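You operate a simulated robot arm through the tools that you are given. There is no shell and no other tool. Be economical: measure what you need, move in short steps, check, and stop when the job is done.

Carry out the task below with a simulated robot arm. There is one attempt and no reset: what you move stays moved.

TASK
Fetch the beige open carton and set it on top of the brown carton.

The check looks at the end state, three seconds after you hand in, the way a careful person would. Anything else that was tipped, shoved, dropped, spilled or broken makes it a failure.

THE ROBOT
A 7-joint arm with a two-finger parallel gripper, fixed in place. Base frame: the origin is at the foot of the arm, x ahead of it, y to its left, z up; the work surface is at about z = 0. Lengths are in mm, angles in degrees, forces in N, time in s.
With the tool pointing down near the work surface it reaches from about 220 to 580 mm from the base axis. Its first joint turns from -66.0 to 66.0 degrees. Payload 2.5 kg.
Tool frame: the origin (TCP) lies between the finger pads and is the grasp point; the fingertips stand 23 mm ahead of it; z points along the fingers, y is the line along which they close. Largest opening 94 mm; finger width 38, thickness 10; the body of the gripper, 54 by 96 mm, starts 39 mm behind the TCP.
Orientation is told as [roll, pitch, yaw] about the base's x, y, z axes, in that order, counted from this pose: with the fingers straight down and closing along the base's y, the tool's x points along the base's -x, its y along +y and its z along -z.

THE INTERFACE
- The arm moves only by the tool move_arm. Its argument "increments" is text: rows parted by semicolons, each of 7 numbers parted by spaces: the turn, a rotation vector about the tool's x, y, z in degrees, then the shift along the tool's x, y, z in mm, then the opening, from 0 (shut) to 1 (fully open). In form: ax ay az x y z gripper; .... A call has 1 to 8 rows; each row is the pose to reach, as a shift and turn from the pose commanded when the call began, along the tool's axes at that moment. A row lasts 0.2 s, in which the tool goes at most 50 mm and 8.6 degrees; a call with a longer step from one row to the next is refused whole, and so is a gripper value outside its range. Where a pose cannot be reached the arm comes as near as it can. A force on the tool above 40 N (or 10 N above the force at the start of the call, whichever is more), or a blocked arm, ends the call early, and 0.2 s more pass. Each finger travels about 108 mm/s and halts on what it meets, pressing with about 34 N; the grip force reading is that of the motor and also rises with nothing between the fingers. The clock runs only during rows and for 0.2 s after the last one: add rows that repeat a pose to give the fingers time. The reply holds the time, the measured pose of the TCP, the force on the tool along the base axes, the opening and the grip force, in the units named above and with some noise, and new pictures: "pictures" is both (left out), scene, wrist or none.
- Cameras (640 x 400 px; columns grow to the right, rows downward): "scene" is fixed at [130.4, -415.3, 544.5]; the picture's right is [0.72, -0.69, 0.00], its down [-0.39, -0.40, -0.83] and it looks along [0.57, 0.60, -0.56] (base axes); focal length 321 px, centre (320, 200). "wrist" rides on the gripper at [86, 16, -74] in the tool frame; the picture's right is [-0.18, 0.98, 0.00], its down [-0.58, -0.11, -0.81] and it looks along [-0.79, -0.15, 0.59] (tool axes); focal length 243 px, centre (320, 200). There is no depth. A picture from a camera that has moved, and an enlarged one, comes with that camera's place and axes in the base frame and with its lens.
- close_up(camera, box): a new picture of the part [left, top, right, bottom] of that camera's present view, enlarged. The clock stands still meanwhile.
- finish_job(): hands the job in; it is judged then, once.

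Work in short steps. Places have to be worked out from the pictures, the camera data and where the tool is seen: move nearer, look again, correct. Check each grasp and each placing, and mend what went wrong. You have 90 turns and 170 pictures in all, those below and enlarged ones among them. Open the gripper and draw the arm clear of the work before you hand the job in, unless the task says otherwise; then end with one line.

The tools are called after "Call:" as a command line: name --argument value ..., lists and objects as JSON in quotes. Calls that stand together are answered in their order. move_arm: Moves the arm, as the interface text tells. Its arguments: {"type":"object","properties":{"increments":{"type":"string"},"pictures":{"type":"string","enum":["both","scene","wrist","none"]}},"required":["increments"]} The other tools are called the same way: close_up (camera, box) takes an enlarged picture of a part of a camera's view; finish_job () hands the job in.

At the start:

```text
clock: 0.0
ee_pos: [393.2, 120.8, 311.0]
ee_rot: [0.0, 0.0, 0.0]
contact_force: [0.7, -0.5, 0.3]
finger_gap: 94.0
grip_force: 0.0
```

scene: 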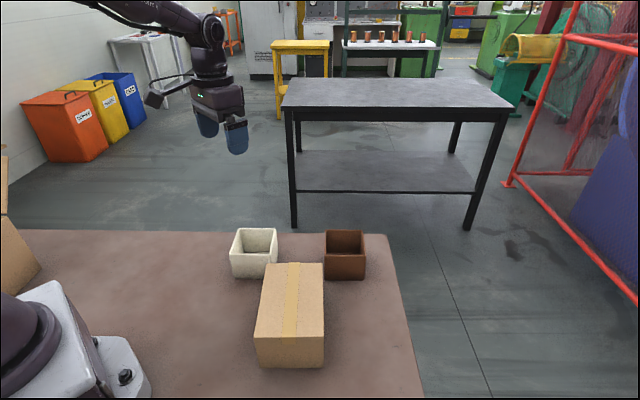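
wrist: 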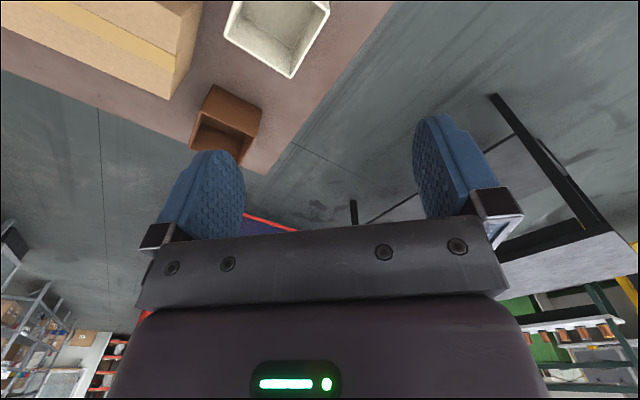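

The scene shows an open beige carton, an open dark brown one and a taped cardboard carton. I'll enlarge that area to measure them.

Call:
close_up --camera "scene" --box '[210, 210, 400, 380]'

Call:
close_up --camera "wrist" --box '[0, 0, 400, 200]'

Call:
close_up --camera "scene" --box '[0, 140, 160, 400]'

```text
2.35 times, centred on (305, 295) of scene
camera zoom: at [130.4, -415.3, 544.5], right [0.72, -0.69, 0.0], down [-0.39, -0.4, -0.83], along [0.57, 0.6, -0.56], focal length 756 px, centre (355, -24)
```

zoom: 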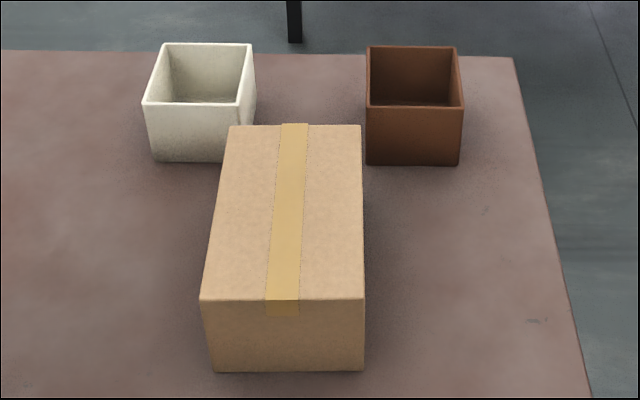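

```text
1.60 times, centred on (200, 100) of wrist
camera zoom: at [307.0, 137.4, 384.2], right [0.18, 0.98, 0.0], down [0.58, -0.11, 0.81], along [0.79, -0.15, -0.59], focal length 388 px, centre (512, 360)
```

zoom: 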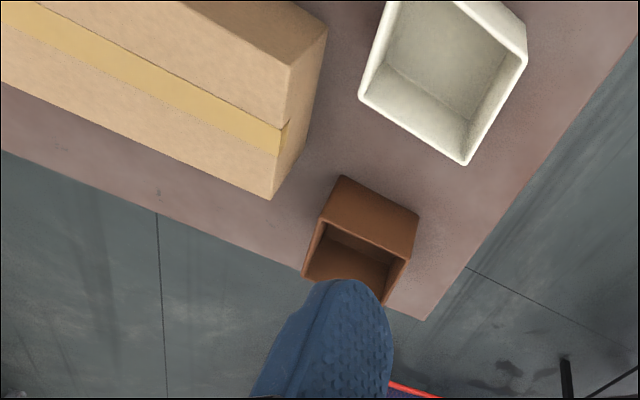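

```text
1.54 times, centred on (80, 270) of scene
camera zoom: at [130.4, -415.3, 544.5], right [0.72, -0.69, 0.0], down [-0.39, -0.4, -0.83], along [0.57, 0.6, -0.56], focal length 494 px, centre (689, 92)
```

zoom: 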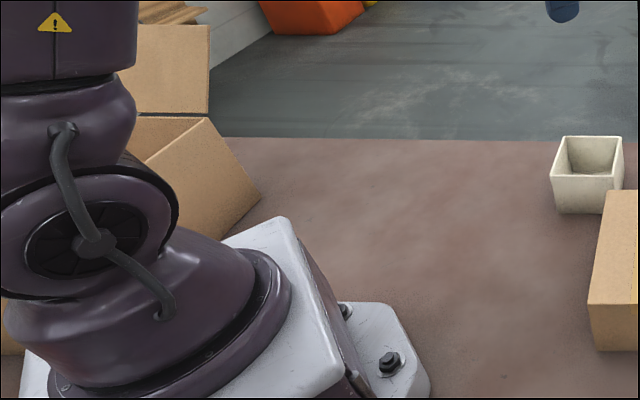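

I take the taped carton as the "brown carton". Estimates: beige box is about 86 mm square and 75 mm tall, centred near (393, 72), turned about 47°. The taped carton's top is at z≈91, centred near (350, -112). I'll pinch the beige box's left wall near (361, 102), so I turn the tool about 47° and go above it.

Call:
move_arm --increments "0 0 -7.8 5 -3 18 1; 0 0 -15.6 10 -6 37 1; 0 0 -23.4 16 -9 55 1; 0 0 -31.2 21 -13 74 1; 0 0 -39 26 -16 92 1; 0 0 -47 31.5 -19 111 1; 0 0 -47 31.5 -19 111 1"

```text
clock: 1.6
ee_pos: [361.1, 102.1, 200.0]
ee_rot: [0.0, 0.0, 47.0]
contact_force: [-0.5, -0.2, 0.2]
finger_gap: 93.9
grip_force: 0.0
camera wrist: at [291.7, 50.0, 273.6], right [-0.59, 0.8, 0.0], down [0.48, 0.35, 0.81], along [0.65, 0.48, -0.59], focal length 243 px, centre (320, 200)
```

scene: 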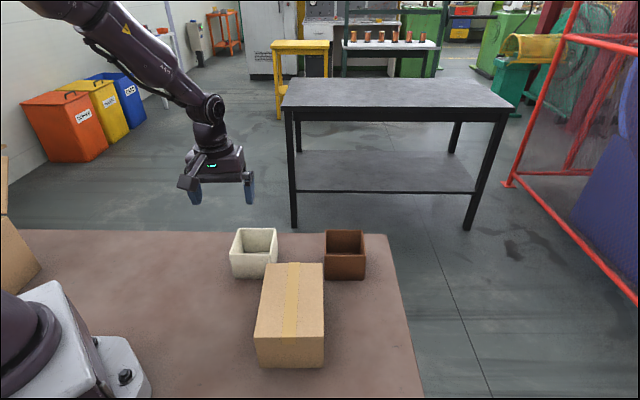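
wrist: 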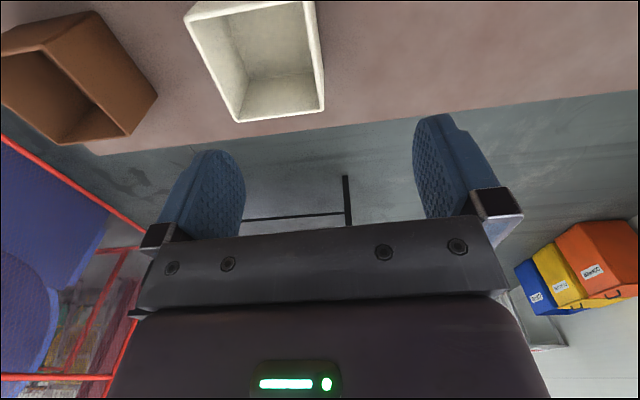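

Wrist rays agree: the left wall is centred near (364, 102). I descend partway with the fingers open and check again.

Call:
move_arm --increments "0 0 0 -1.5 -2.5 30 1; 0 0 0 -1.5 -2.5 60 1; 0 0 0 -1.5 -2.5 85 1; 0 0 0 -1.5 -2.5 85 1"

```text
clock: 2.6
ee_pos: [363.9, 102.8, 116.9]
ee_rot: [0.0, 0.0, 47.0]
contact_force: [-0.1, -0.2, 0.3]
finger_gap: 94.0
grip_force: 0.1
camera wrist: at [293.2, 50.8, 189.3], right [-0.59, 0.81, 0.0], down [0.48, 0.35, 0.81], along [0.65, 0.48, -0.59], focal length 243 px, centre (320, 200)
```

scene: 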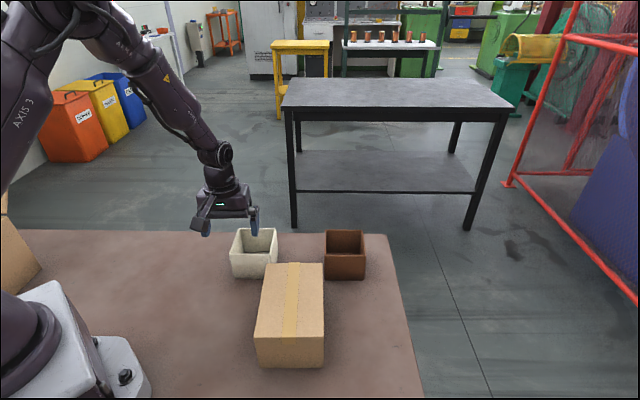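
wrist: 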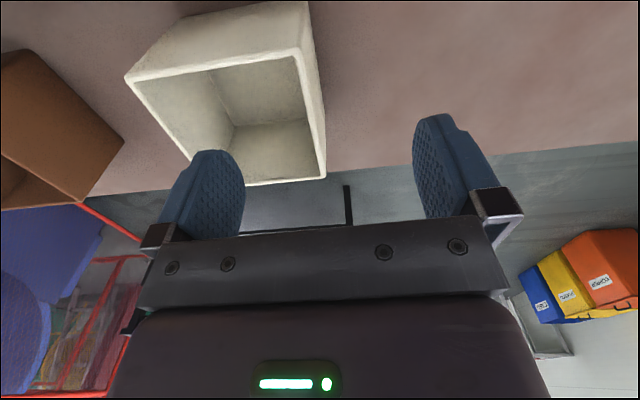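

The left wall's midpoint comes out at (366, 102), and the fingers straddle it with room on both sides. I go down to z≈60.

Call:
move_arm --increments "0 0 0 -1 -1 20 1; 0 0 0 -1 -1 40 1; 0 0 0 -1 -1 57 1; 0 0 0 -1 -1 57 1"

Call:
close_up --camera "scene" --box '[180, 170, 340, 300]'

```text
clock: 3.6
ee_pos: [365.9, 100.4, 58.0]
ee_rot: [-0.1, 0.0, 47.0]
contact_force: [0.4, 0.0, -0.5]
finger_gap: 94.0
grip_force: 0.0
camera wrist: at [294.8, 49.1, 131.6], right [-0.59, 0.81, 0.0], down [0.48, 0.35, 0.81], along [0.65, 0.48, -0.59], focal length 243 px, centre (320, 200)
```

scene: 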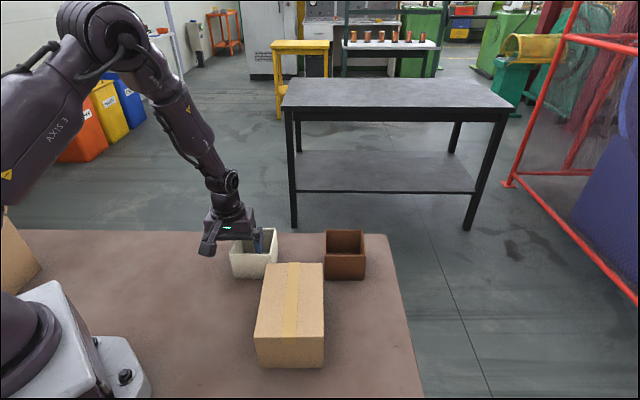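
wrist: 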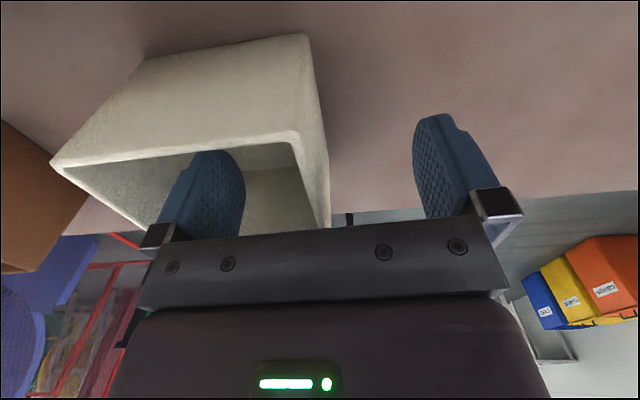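

```text
3.08 times, centred on (260, 235) of scene
camera zoom: at [130.4, -415.3, 544.5], right [0.72, -0.69, 0.0], down [-0.39, -0.4, -0.83], along [0.57, 0.6, -0.56], focal length 989 px, centre (505, 92)
```

zoom: 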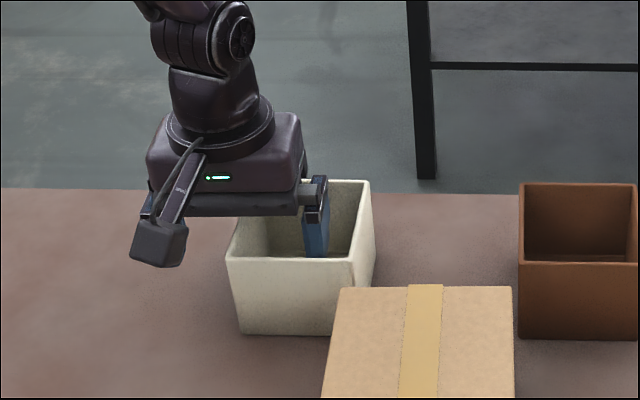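

The inner finger is inside the box and the outer one clear, with no contact. I close on the wall.

Call:
move_arm --increments "0 0 0 0 0 0 0.6; 0 0 0 0 0 0 0.3; 0 0 0 0 0 0 0; 0 0 0 0 0 0 0; 0 0 0 0 0 0 0"

```text
clock: 4.8
ee_pos: [365.4, 101.2, 58.3]
ee_rot: [0.0, 0.0, 47.0]
contact_force: [0.6, 0.0, 0.7]
finger_gap: 3.3
grip_force: 34.0
camera wrist: at [294.7, 49.1, 131.9], right [-0.59, 0.81, 0.0], down [0.48, 0.35, 0.81], along [0.65, 0.48, -0.59], focal length 243 px, centre (320, 200)
```

scene: 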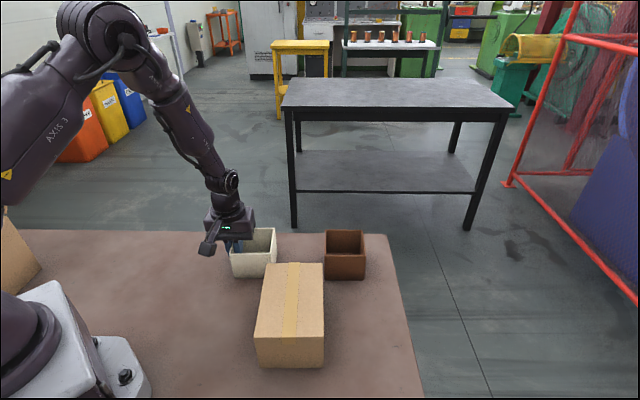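
wrist: 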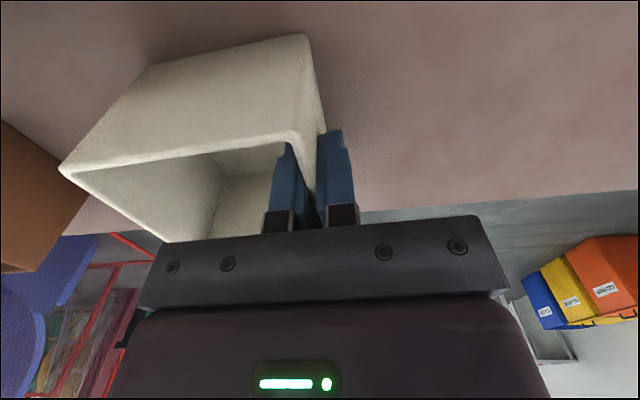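

Wall gripped with a 3.3 mm gap, 34 N. I lift slowly by 20 mm and look for sag.

Call:
move_arm --increments "0 0 0 0 0 -7 0; 0 0 0 0 0 -14 0; 0 0 0 0 0 -20 0; 0 0 0 0 0 -20 0"

Call:
close_up --camera "scene" --box '[180, 170, 340, 300]'

```text
clock: 5.8
ee_pos: [366.1, 100.5, 77.4]
ee_rot: [0.0, 0.0, 47.0]
contact_force: [0.0, 0.2, -0.6]
finger_gap: 3.3
grip_force: 33.9
camera wrist: at [294.8, 48.7, 152.0], right [-0.59, 0.81, 0.0], down [0.48, 0.35, 0.81], along [0.65, 0.48, -0.59], focal length 243 px, centre (320, 200)
```

scene: 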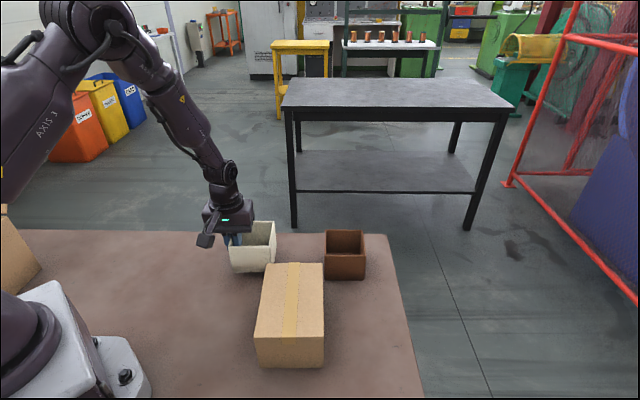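
wrist: 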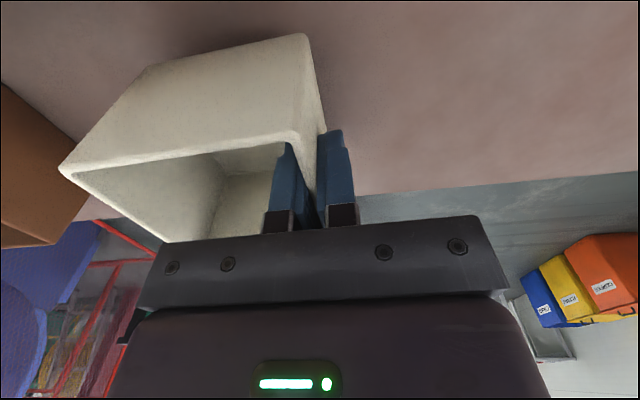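

```text
3.08 times, centred on (260, 235) of scene
camera zoom: at [130.4, -415.3, 544.5], right [0.72, -0.69, 0.0], down [-0.39, -0.4, -0.83], along [0.57, 0.6, -0.56], focal length 989 px, centre (505, 92)
```

zoom: 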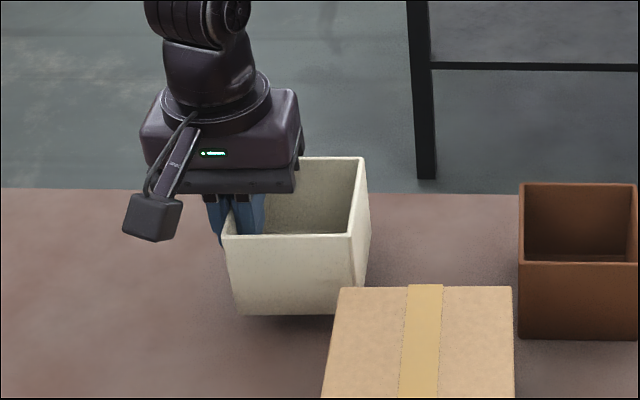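

The box is lifted and level with no slip. I raise it so that its base is well above the carton's top.

Call:
move_arm --increments "0 0 0 0 0 -25 0; 0 0 0 0 0 -55 0; 0 0 0 0 0 -85 0; 0 0 0 0 0 -115 0; 0 0 0 0 0 -115 0" --pictures "scene"

```text
clock: 7.0
ee_pos: [365.8, 101.3, 191.7]
ee_rot: [0.0, 0.1, 47.0]
contact_force: [-0.2, 0.3, 0.5]
finger_gap: 3.3
grip_force: 33.6
```

scene: 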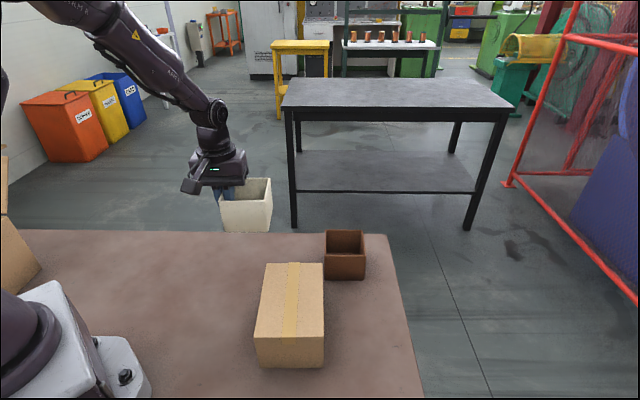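

Now I carry it sideways, with its base at z≈133, to above the carton's centre (TCP target (321, -83)).

Call:
move_arm --increments "0 0 0 20 -12 0 0; 0 0 0 45 -26 0 0; 0 0 0 75 -42 0 0; 0 0 0 105 -58 0 0; 0 0 0 133 -75 0 0; 0 0 0 155 -87 0 0; 0 0 0 165 -92 0 0; 0 0 0 165 -92 0 0"

Call:
close_up --camera "scene" --box '[190, 180, 400, 380]'

```text
clock: 8.8
ee_pos: [321.6, -80.8, 191.2]
ee_rot: [0.0, 0.0, 47.0]
contact_force: [-0.1, 0.4, -0.9]
finger_gap: 3.1
grip_force: 34.2
camera wrist: at [250.7, -133.7, 265.7], right [-0.59, 0.8, 0.0], down [0.48, 0.35, 0.81], along [0.65, 0.48, -0.59], focal length 243 px, centre (320, 200)
```

scene: 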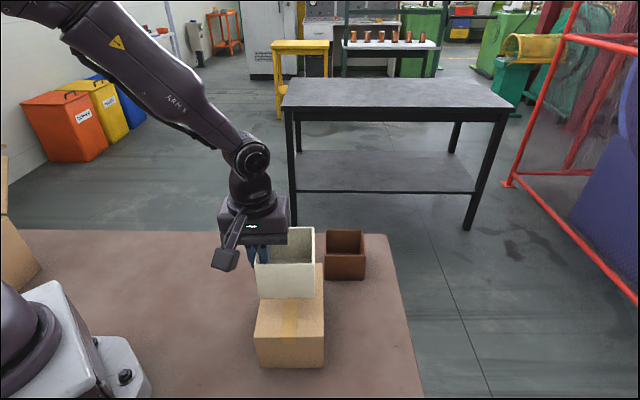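
wrist: 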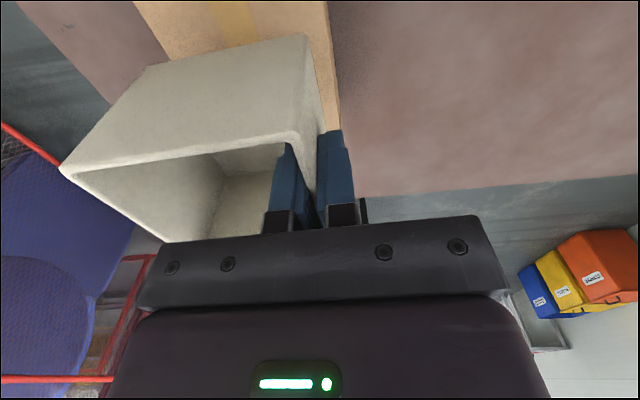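

```text
2.00 times, centred on (295, 280) of scene
camera zoom: at [130.4, -415.3, 544.5], right [0.72, -0.69, 0.0], down [-0.39, -0.4, -0.83], along [0.57, 0.6, -0.56], focal length 643 px, centre (370, 40)
```

zoom: 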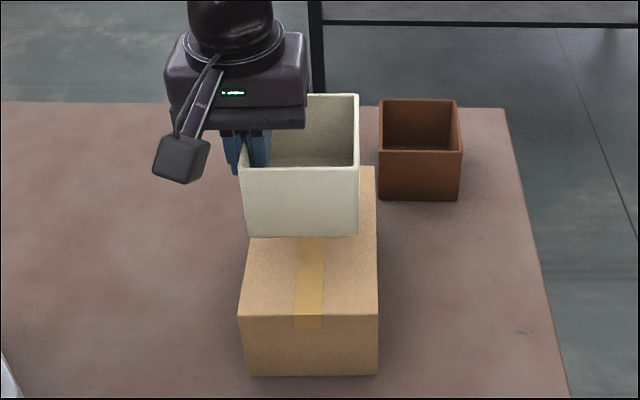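

The box's centre measures (350, -106), carton's (350, -112), so I add a small shift and lower it to just above the top.

Call:
move_arm --increments "0 0 0 2 -2.5 12 0; 0 0 0 3 -2.5 24 0; 0 0 0 3 -2.5 34 0; 0 0 0 3 -2.5 34 0" --pictures "none"

Call:
close_up --camera "scene" --box '[210, 210, 370, 380]'

```text
clock: 9.8
ee_pos: [319.3, -86.3, 156.6]
ee_rot: [-0.1, 0.0, 47.0]
contact_force: [0.0, 0.3, -0.1]
finger_gap: 3.3
grip_force: 33.2
```

```text
2.35 times, centred on (290, 295) of scene
camera zoom: at [130.4, -415.3, 544.5], right [0.72, -0.69, 0.0], down [-0.39, -0.4, -0.83], along [0.57, 0.6, -0.56], focal length 756 px, centre (391, -24)
```

zoom: 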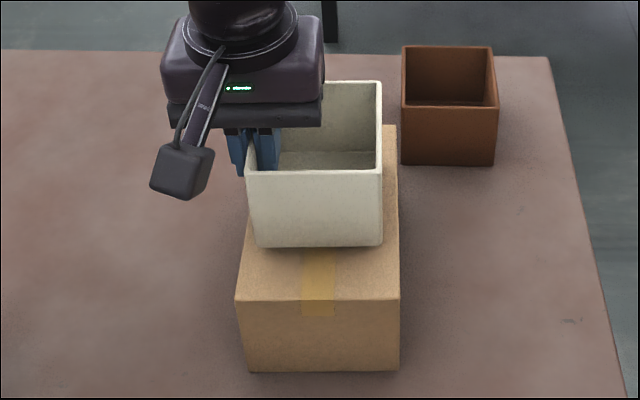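

It is still in the air, about 7 mm above the carton by estimate, and well centred. I lower it in 2 mm steps and watch the force.

Call:
move_arm --increments "0 0 0 0 0 2 0; 0 0 0 0 0 4 0; 0 0 0 0 0 5 0; 0 0 0 0 0 5 0" --pictures "none"

Call:
close_up --camera "scene" --box '[230, 250, 340, 340]'

```text
clock: 10.8
ee_pos: [321.0, -85.3, 152.6]
ee_rot: [0.0, 0.0, 47.0]
contact_force: [0.1, -0.2, -0.6]
finger_gap: 3.2
grip_force: 34.0
```

```text
4.44 times, centred on (285, 295) of scene
camera zoom: at [130.4, -415.3, 544.5], right [0.72, -0.69, 0.0], down [-0.39, -0.4, -0.83], along [0.57, 0.6, -0.56], focal length 1428 px, centre (476, -222)
```

zoom: 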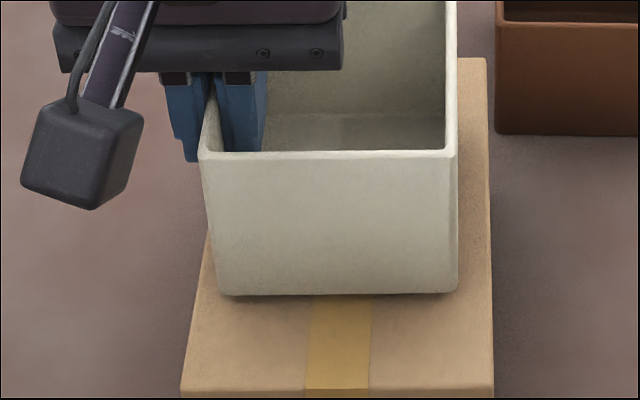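

No contact yet; I continue with 1.5 mm steps.

Call:
move_arm --increments "0 0 0 0 0 1 0; 0 0 0 0 0 2 0; 0 0 0 0 0 2 0" --pictures "none"

Call:
close_up --camera "scene" --box '[230, 250, 340, 340]'

```text
clock: 11.6
ee_pos: [319.3, -85.2, 151.8]
ee_rot: [0.0, 0.0, 47.0]
contact_force: [0.0, -0.1, -0.6]
finger_gap: 3.2
grip_force: 34.1
```

```text
4.44 times, centred on (285, 295) of scene
camera zoom: at [130.4, -415.3, 544.5], right [0.72, -0.69, 0.0], down [-0.39, -0.4, -0.83], along [0.57, 0.6, -0.56], focal length 1428 px, centre (476, -222)
```

zoom: 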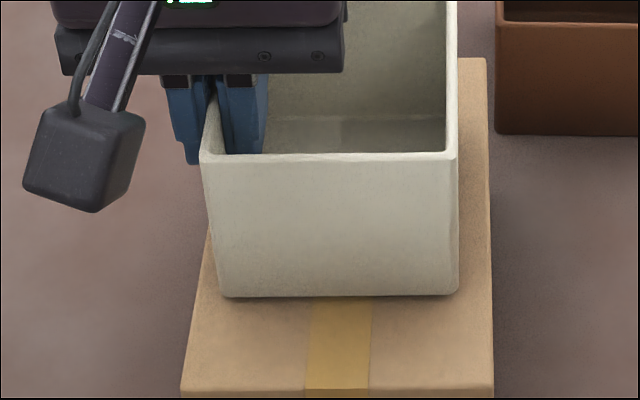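

Call:
move_arm --increments "0 0 0 0 0 1 0; 0 0 0 0 0 1.5 0; 0 0 0 0 0 1.5 0" --pictures "none"

Call:
close_up --camera "scene" --box '[230, 250, 340, 340]'

```text
clock: 12.4
ee_pos: [319.0, -85.6, 150.2]
ee_rot: [0.0, 0.0, 47.1]
contact_force: [-0.3, -0.4, -1.1]
finger_gap: 3.2
grip_force: 34.4
```

```text
4.44 times, centred on (285, 295) of scene
camera zoom: at [130.4, -415.3, 544.5], right [0.72, -0.69, 0.0], down [-0.39, -0.4, -0.83], along [0.57, 0.6, -0.56], focal length 1428 px, centre (476, -222)
```

zoom: 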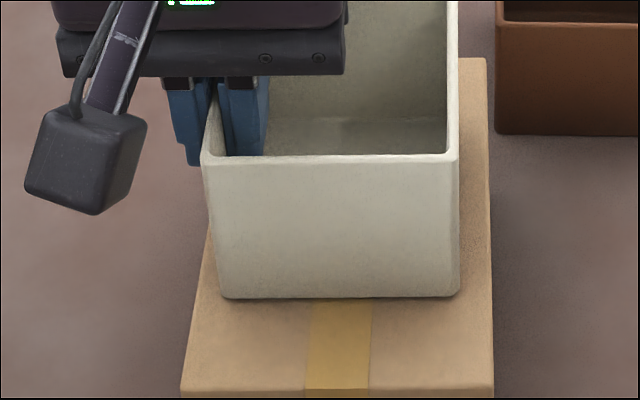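

Still no clear force, though the shadow gap has nearly closed. I go 1.5 mm more.

Call:
move_arm --increments "0 0 0 0 0 1 0; 0 0 0 0 0 1.5 0; 0 0 0 0 0 1.5 0" --pictures "none"

Call:
close_up --camera "scene" --box '[230, 250, 340, 340]'

```text
clock: 13.2
ee_pos: [320.6, -85.2, 147.9]
ee_rot: [0.0, 0.0, 47.0]
contact_force: [-0.1, 0.3, -0.9]
finger_gap: 3.3
grip_force: 33.7
```

```text
4.44 times, centred on (285, 295) of scene
camera zoom: at [130.4, -415.3, 544.5], right [0.72, -0.69, 0.0], down [-0.39, -0.4, -0.83], along [0.57, 0.6, -0.56], focal length 1428 px, centre (476, -222)
```

zoom: 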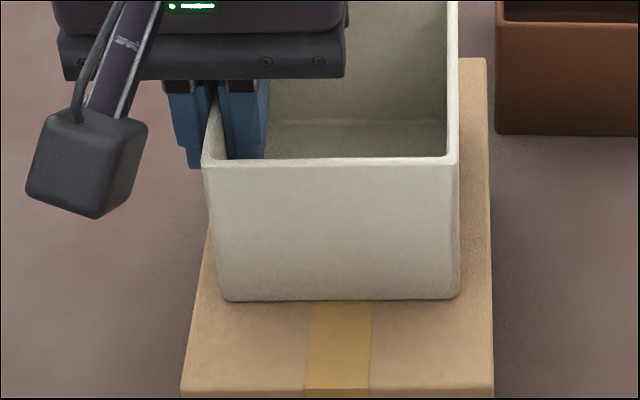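

The box still moves down with the arm. Another 1.5 mm.

Call:
move_arm --increments "0 0 0 0 0 1 0; 0 0 0 0 0 1.5 0; 0 0 0 0 0 1.5 0" --pictures "none"

Call:
close_up --camera "scene" --box '[230, 250, 340, 340]'

```text
clock: 14.0
ee_pos: [319.2, -85.6, 147.1]
ee_rot: [-0.1, 0.0, 47.0]
contact_force: [-3.9, 0.8, 23.1]
finger_gap: 3.4
grip_force: 34.4
```

```text
4.44 times, centred on (285, 295) of scene
camera zoom: at [130.3, -415.3, 544.6], right [0.72, -0.69, 0.0], down [-0.39, -0.4, -0.83], along [0.57, 0.6, -0.56], focal length 1428 px, centre (476, -222)
```

zoom: 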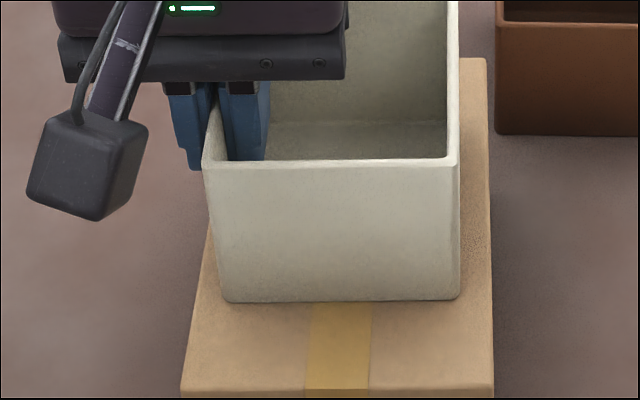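

Contact: 23 N upward. I back off slightly to ease the load, then open the fingers partway.

Call:
move_arm --increments "0 0 0 0 0 -0.8 0; 0 0 0 0 0 -0.8 0; 0 0 0 0 0 -0.8 0.15; 0 0 0 0 0 -0.8 0.35; 0 0 0 0 0 -0.8 0.5; 0 0 0 0 0 -0.8 0.5"

```text
clock: 15.4
ee_pos: [319.9, -85.4, 146.9]
ee_rot: [0.0, 0.0, 47.0]
contact_force: [-0.1, 0.2, 0.1]
finger_gap: 46.9
grip_force: 0.0
camera wrist: at [249.5, -137.7, 221.2], right [-0.59, 0.8, 0.0], down [0.48, 0.35, 0.81], along [0.65, 0.48, -0.59], focal length 243 px, centre (320, 200)
```

scene: 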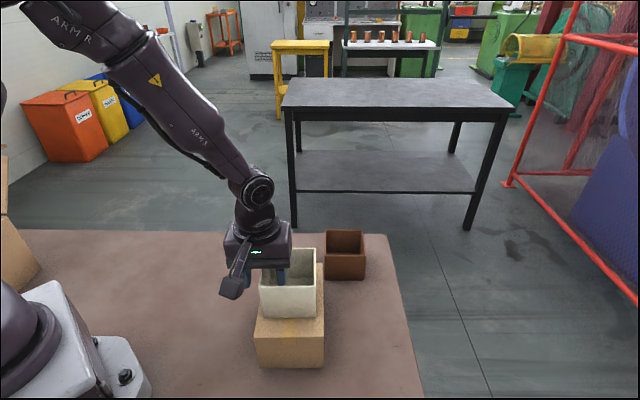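
wrist: 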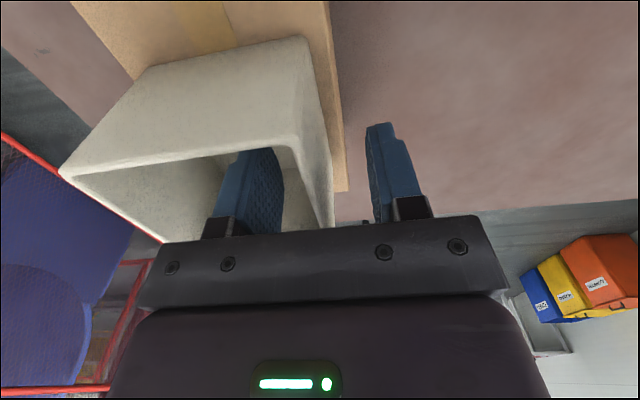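

Released; the box stands on the carton with both fingers free of the wall. I rise straight up.

Call:
move_arm --increments "0 0 0 0 0 -15 0.5; 0 0 0 0 0 -40 0.5; 0 0 0 0 0 -75 0.5; 0 0 0 0 0 -115 0.5; 0 0 0 0 0 -130 0.5; 0 0 0 0 0 -130 0.5" --pictures "none"

Call:
move_arm --increments "0 0 0 -30 15 0 0.5; 0 0 0 -70 35 0 0.5; 0 0 0 -110 55 0 0.5; 0 0 0 -140 75 0 0.5; 0 0 0 -140 75 0 0.5"

Call:
close_up --camera "scene" --box '[210, 210, 400, 380]'

```text
clock: 16.8
ee_pos: [320.4, -85.5, 277.9]
ee_rot: [0.0, 0.0, 47.0]
contact_force: [0.5, 0.4, 0.4]
finger_gap: 46.9
grip_force: 0.0
```

```text
clock: 18.0
ee_pos: [360.6, 70.5, 275.6]
ee_rot: [0.0, 0.0, 47.0]
contact_force: [0.6, -0.3, -0.2]
finger_gap: 47.1
grip_force: 0.0
camera wrist: at [291.4, 17.2, 349.9], right [-0.59, 0.81, 0.0], down [0.48, 0.35, 0.81], along [0.65, 0.48, -0.59], focal length 243 px, centre (320, 200)
```

scene: 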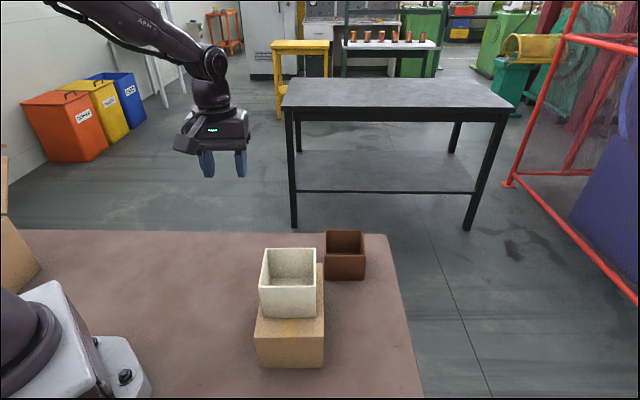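
wrist: 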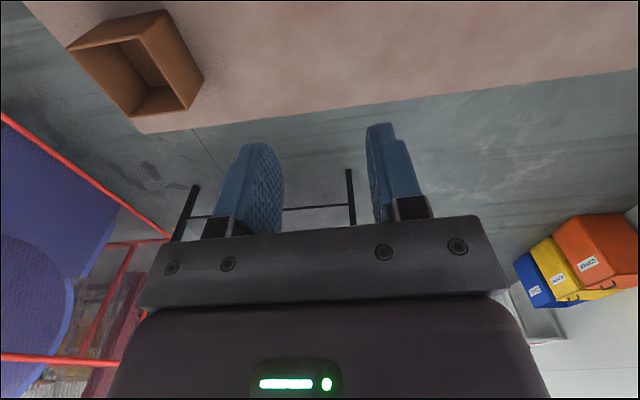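

```text
2.35 times, centred on (305, 295) of scene
camera zoom: at [130.4, -415.3, 544.5], right [0.72, -0.69, 0.0], down [-0.39, -0.4, -0.83], along [0.57, 0.6, -0.56], focal length 756 px, centre (355, -24)
```

zoom: 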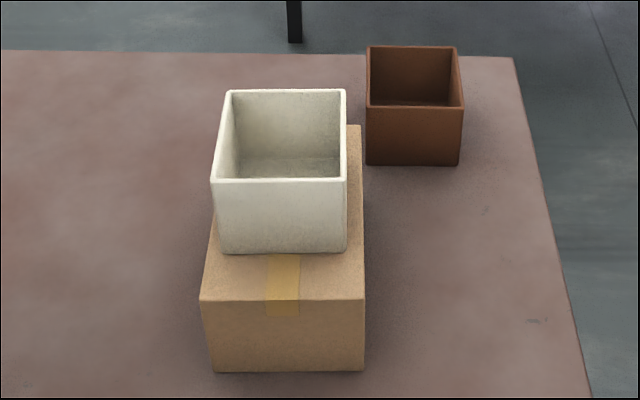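

The beige box rests level on the taped carton, which has not moved, nor has the dark brown box. The arm is clear and the gripper open, so I hand in.

Call:
finish_job

```text
The job is handed in.
```

The beige open carton is standing upright on the taped brown cardboard carton, which I took as "the brown carton" rather than the dark brown open box; nothing else moved, and I handed the job in with the gripper open and the arm clear.
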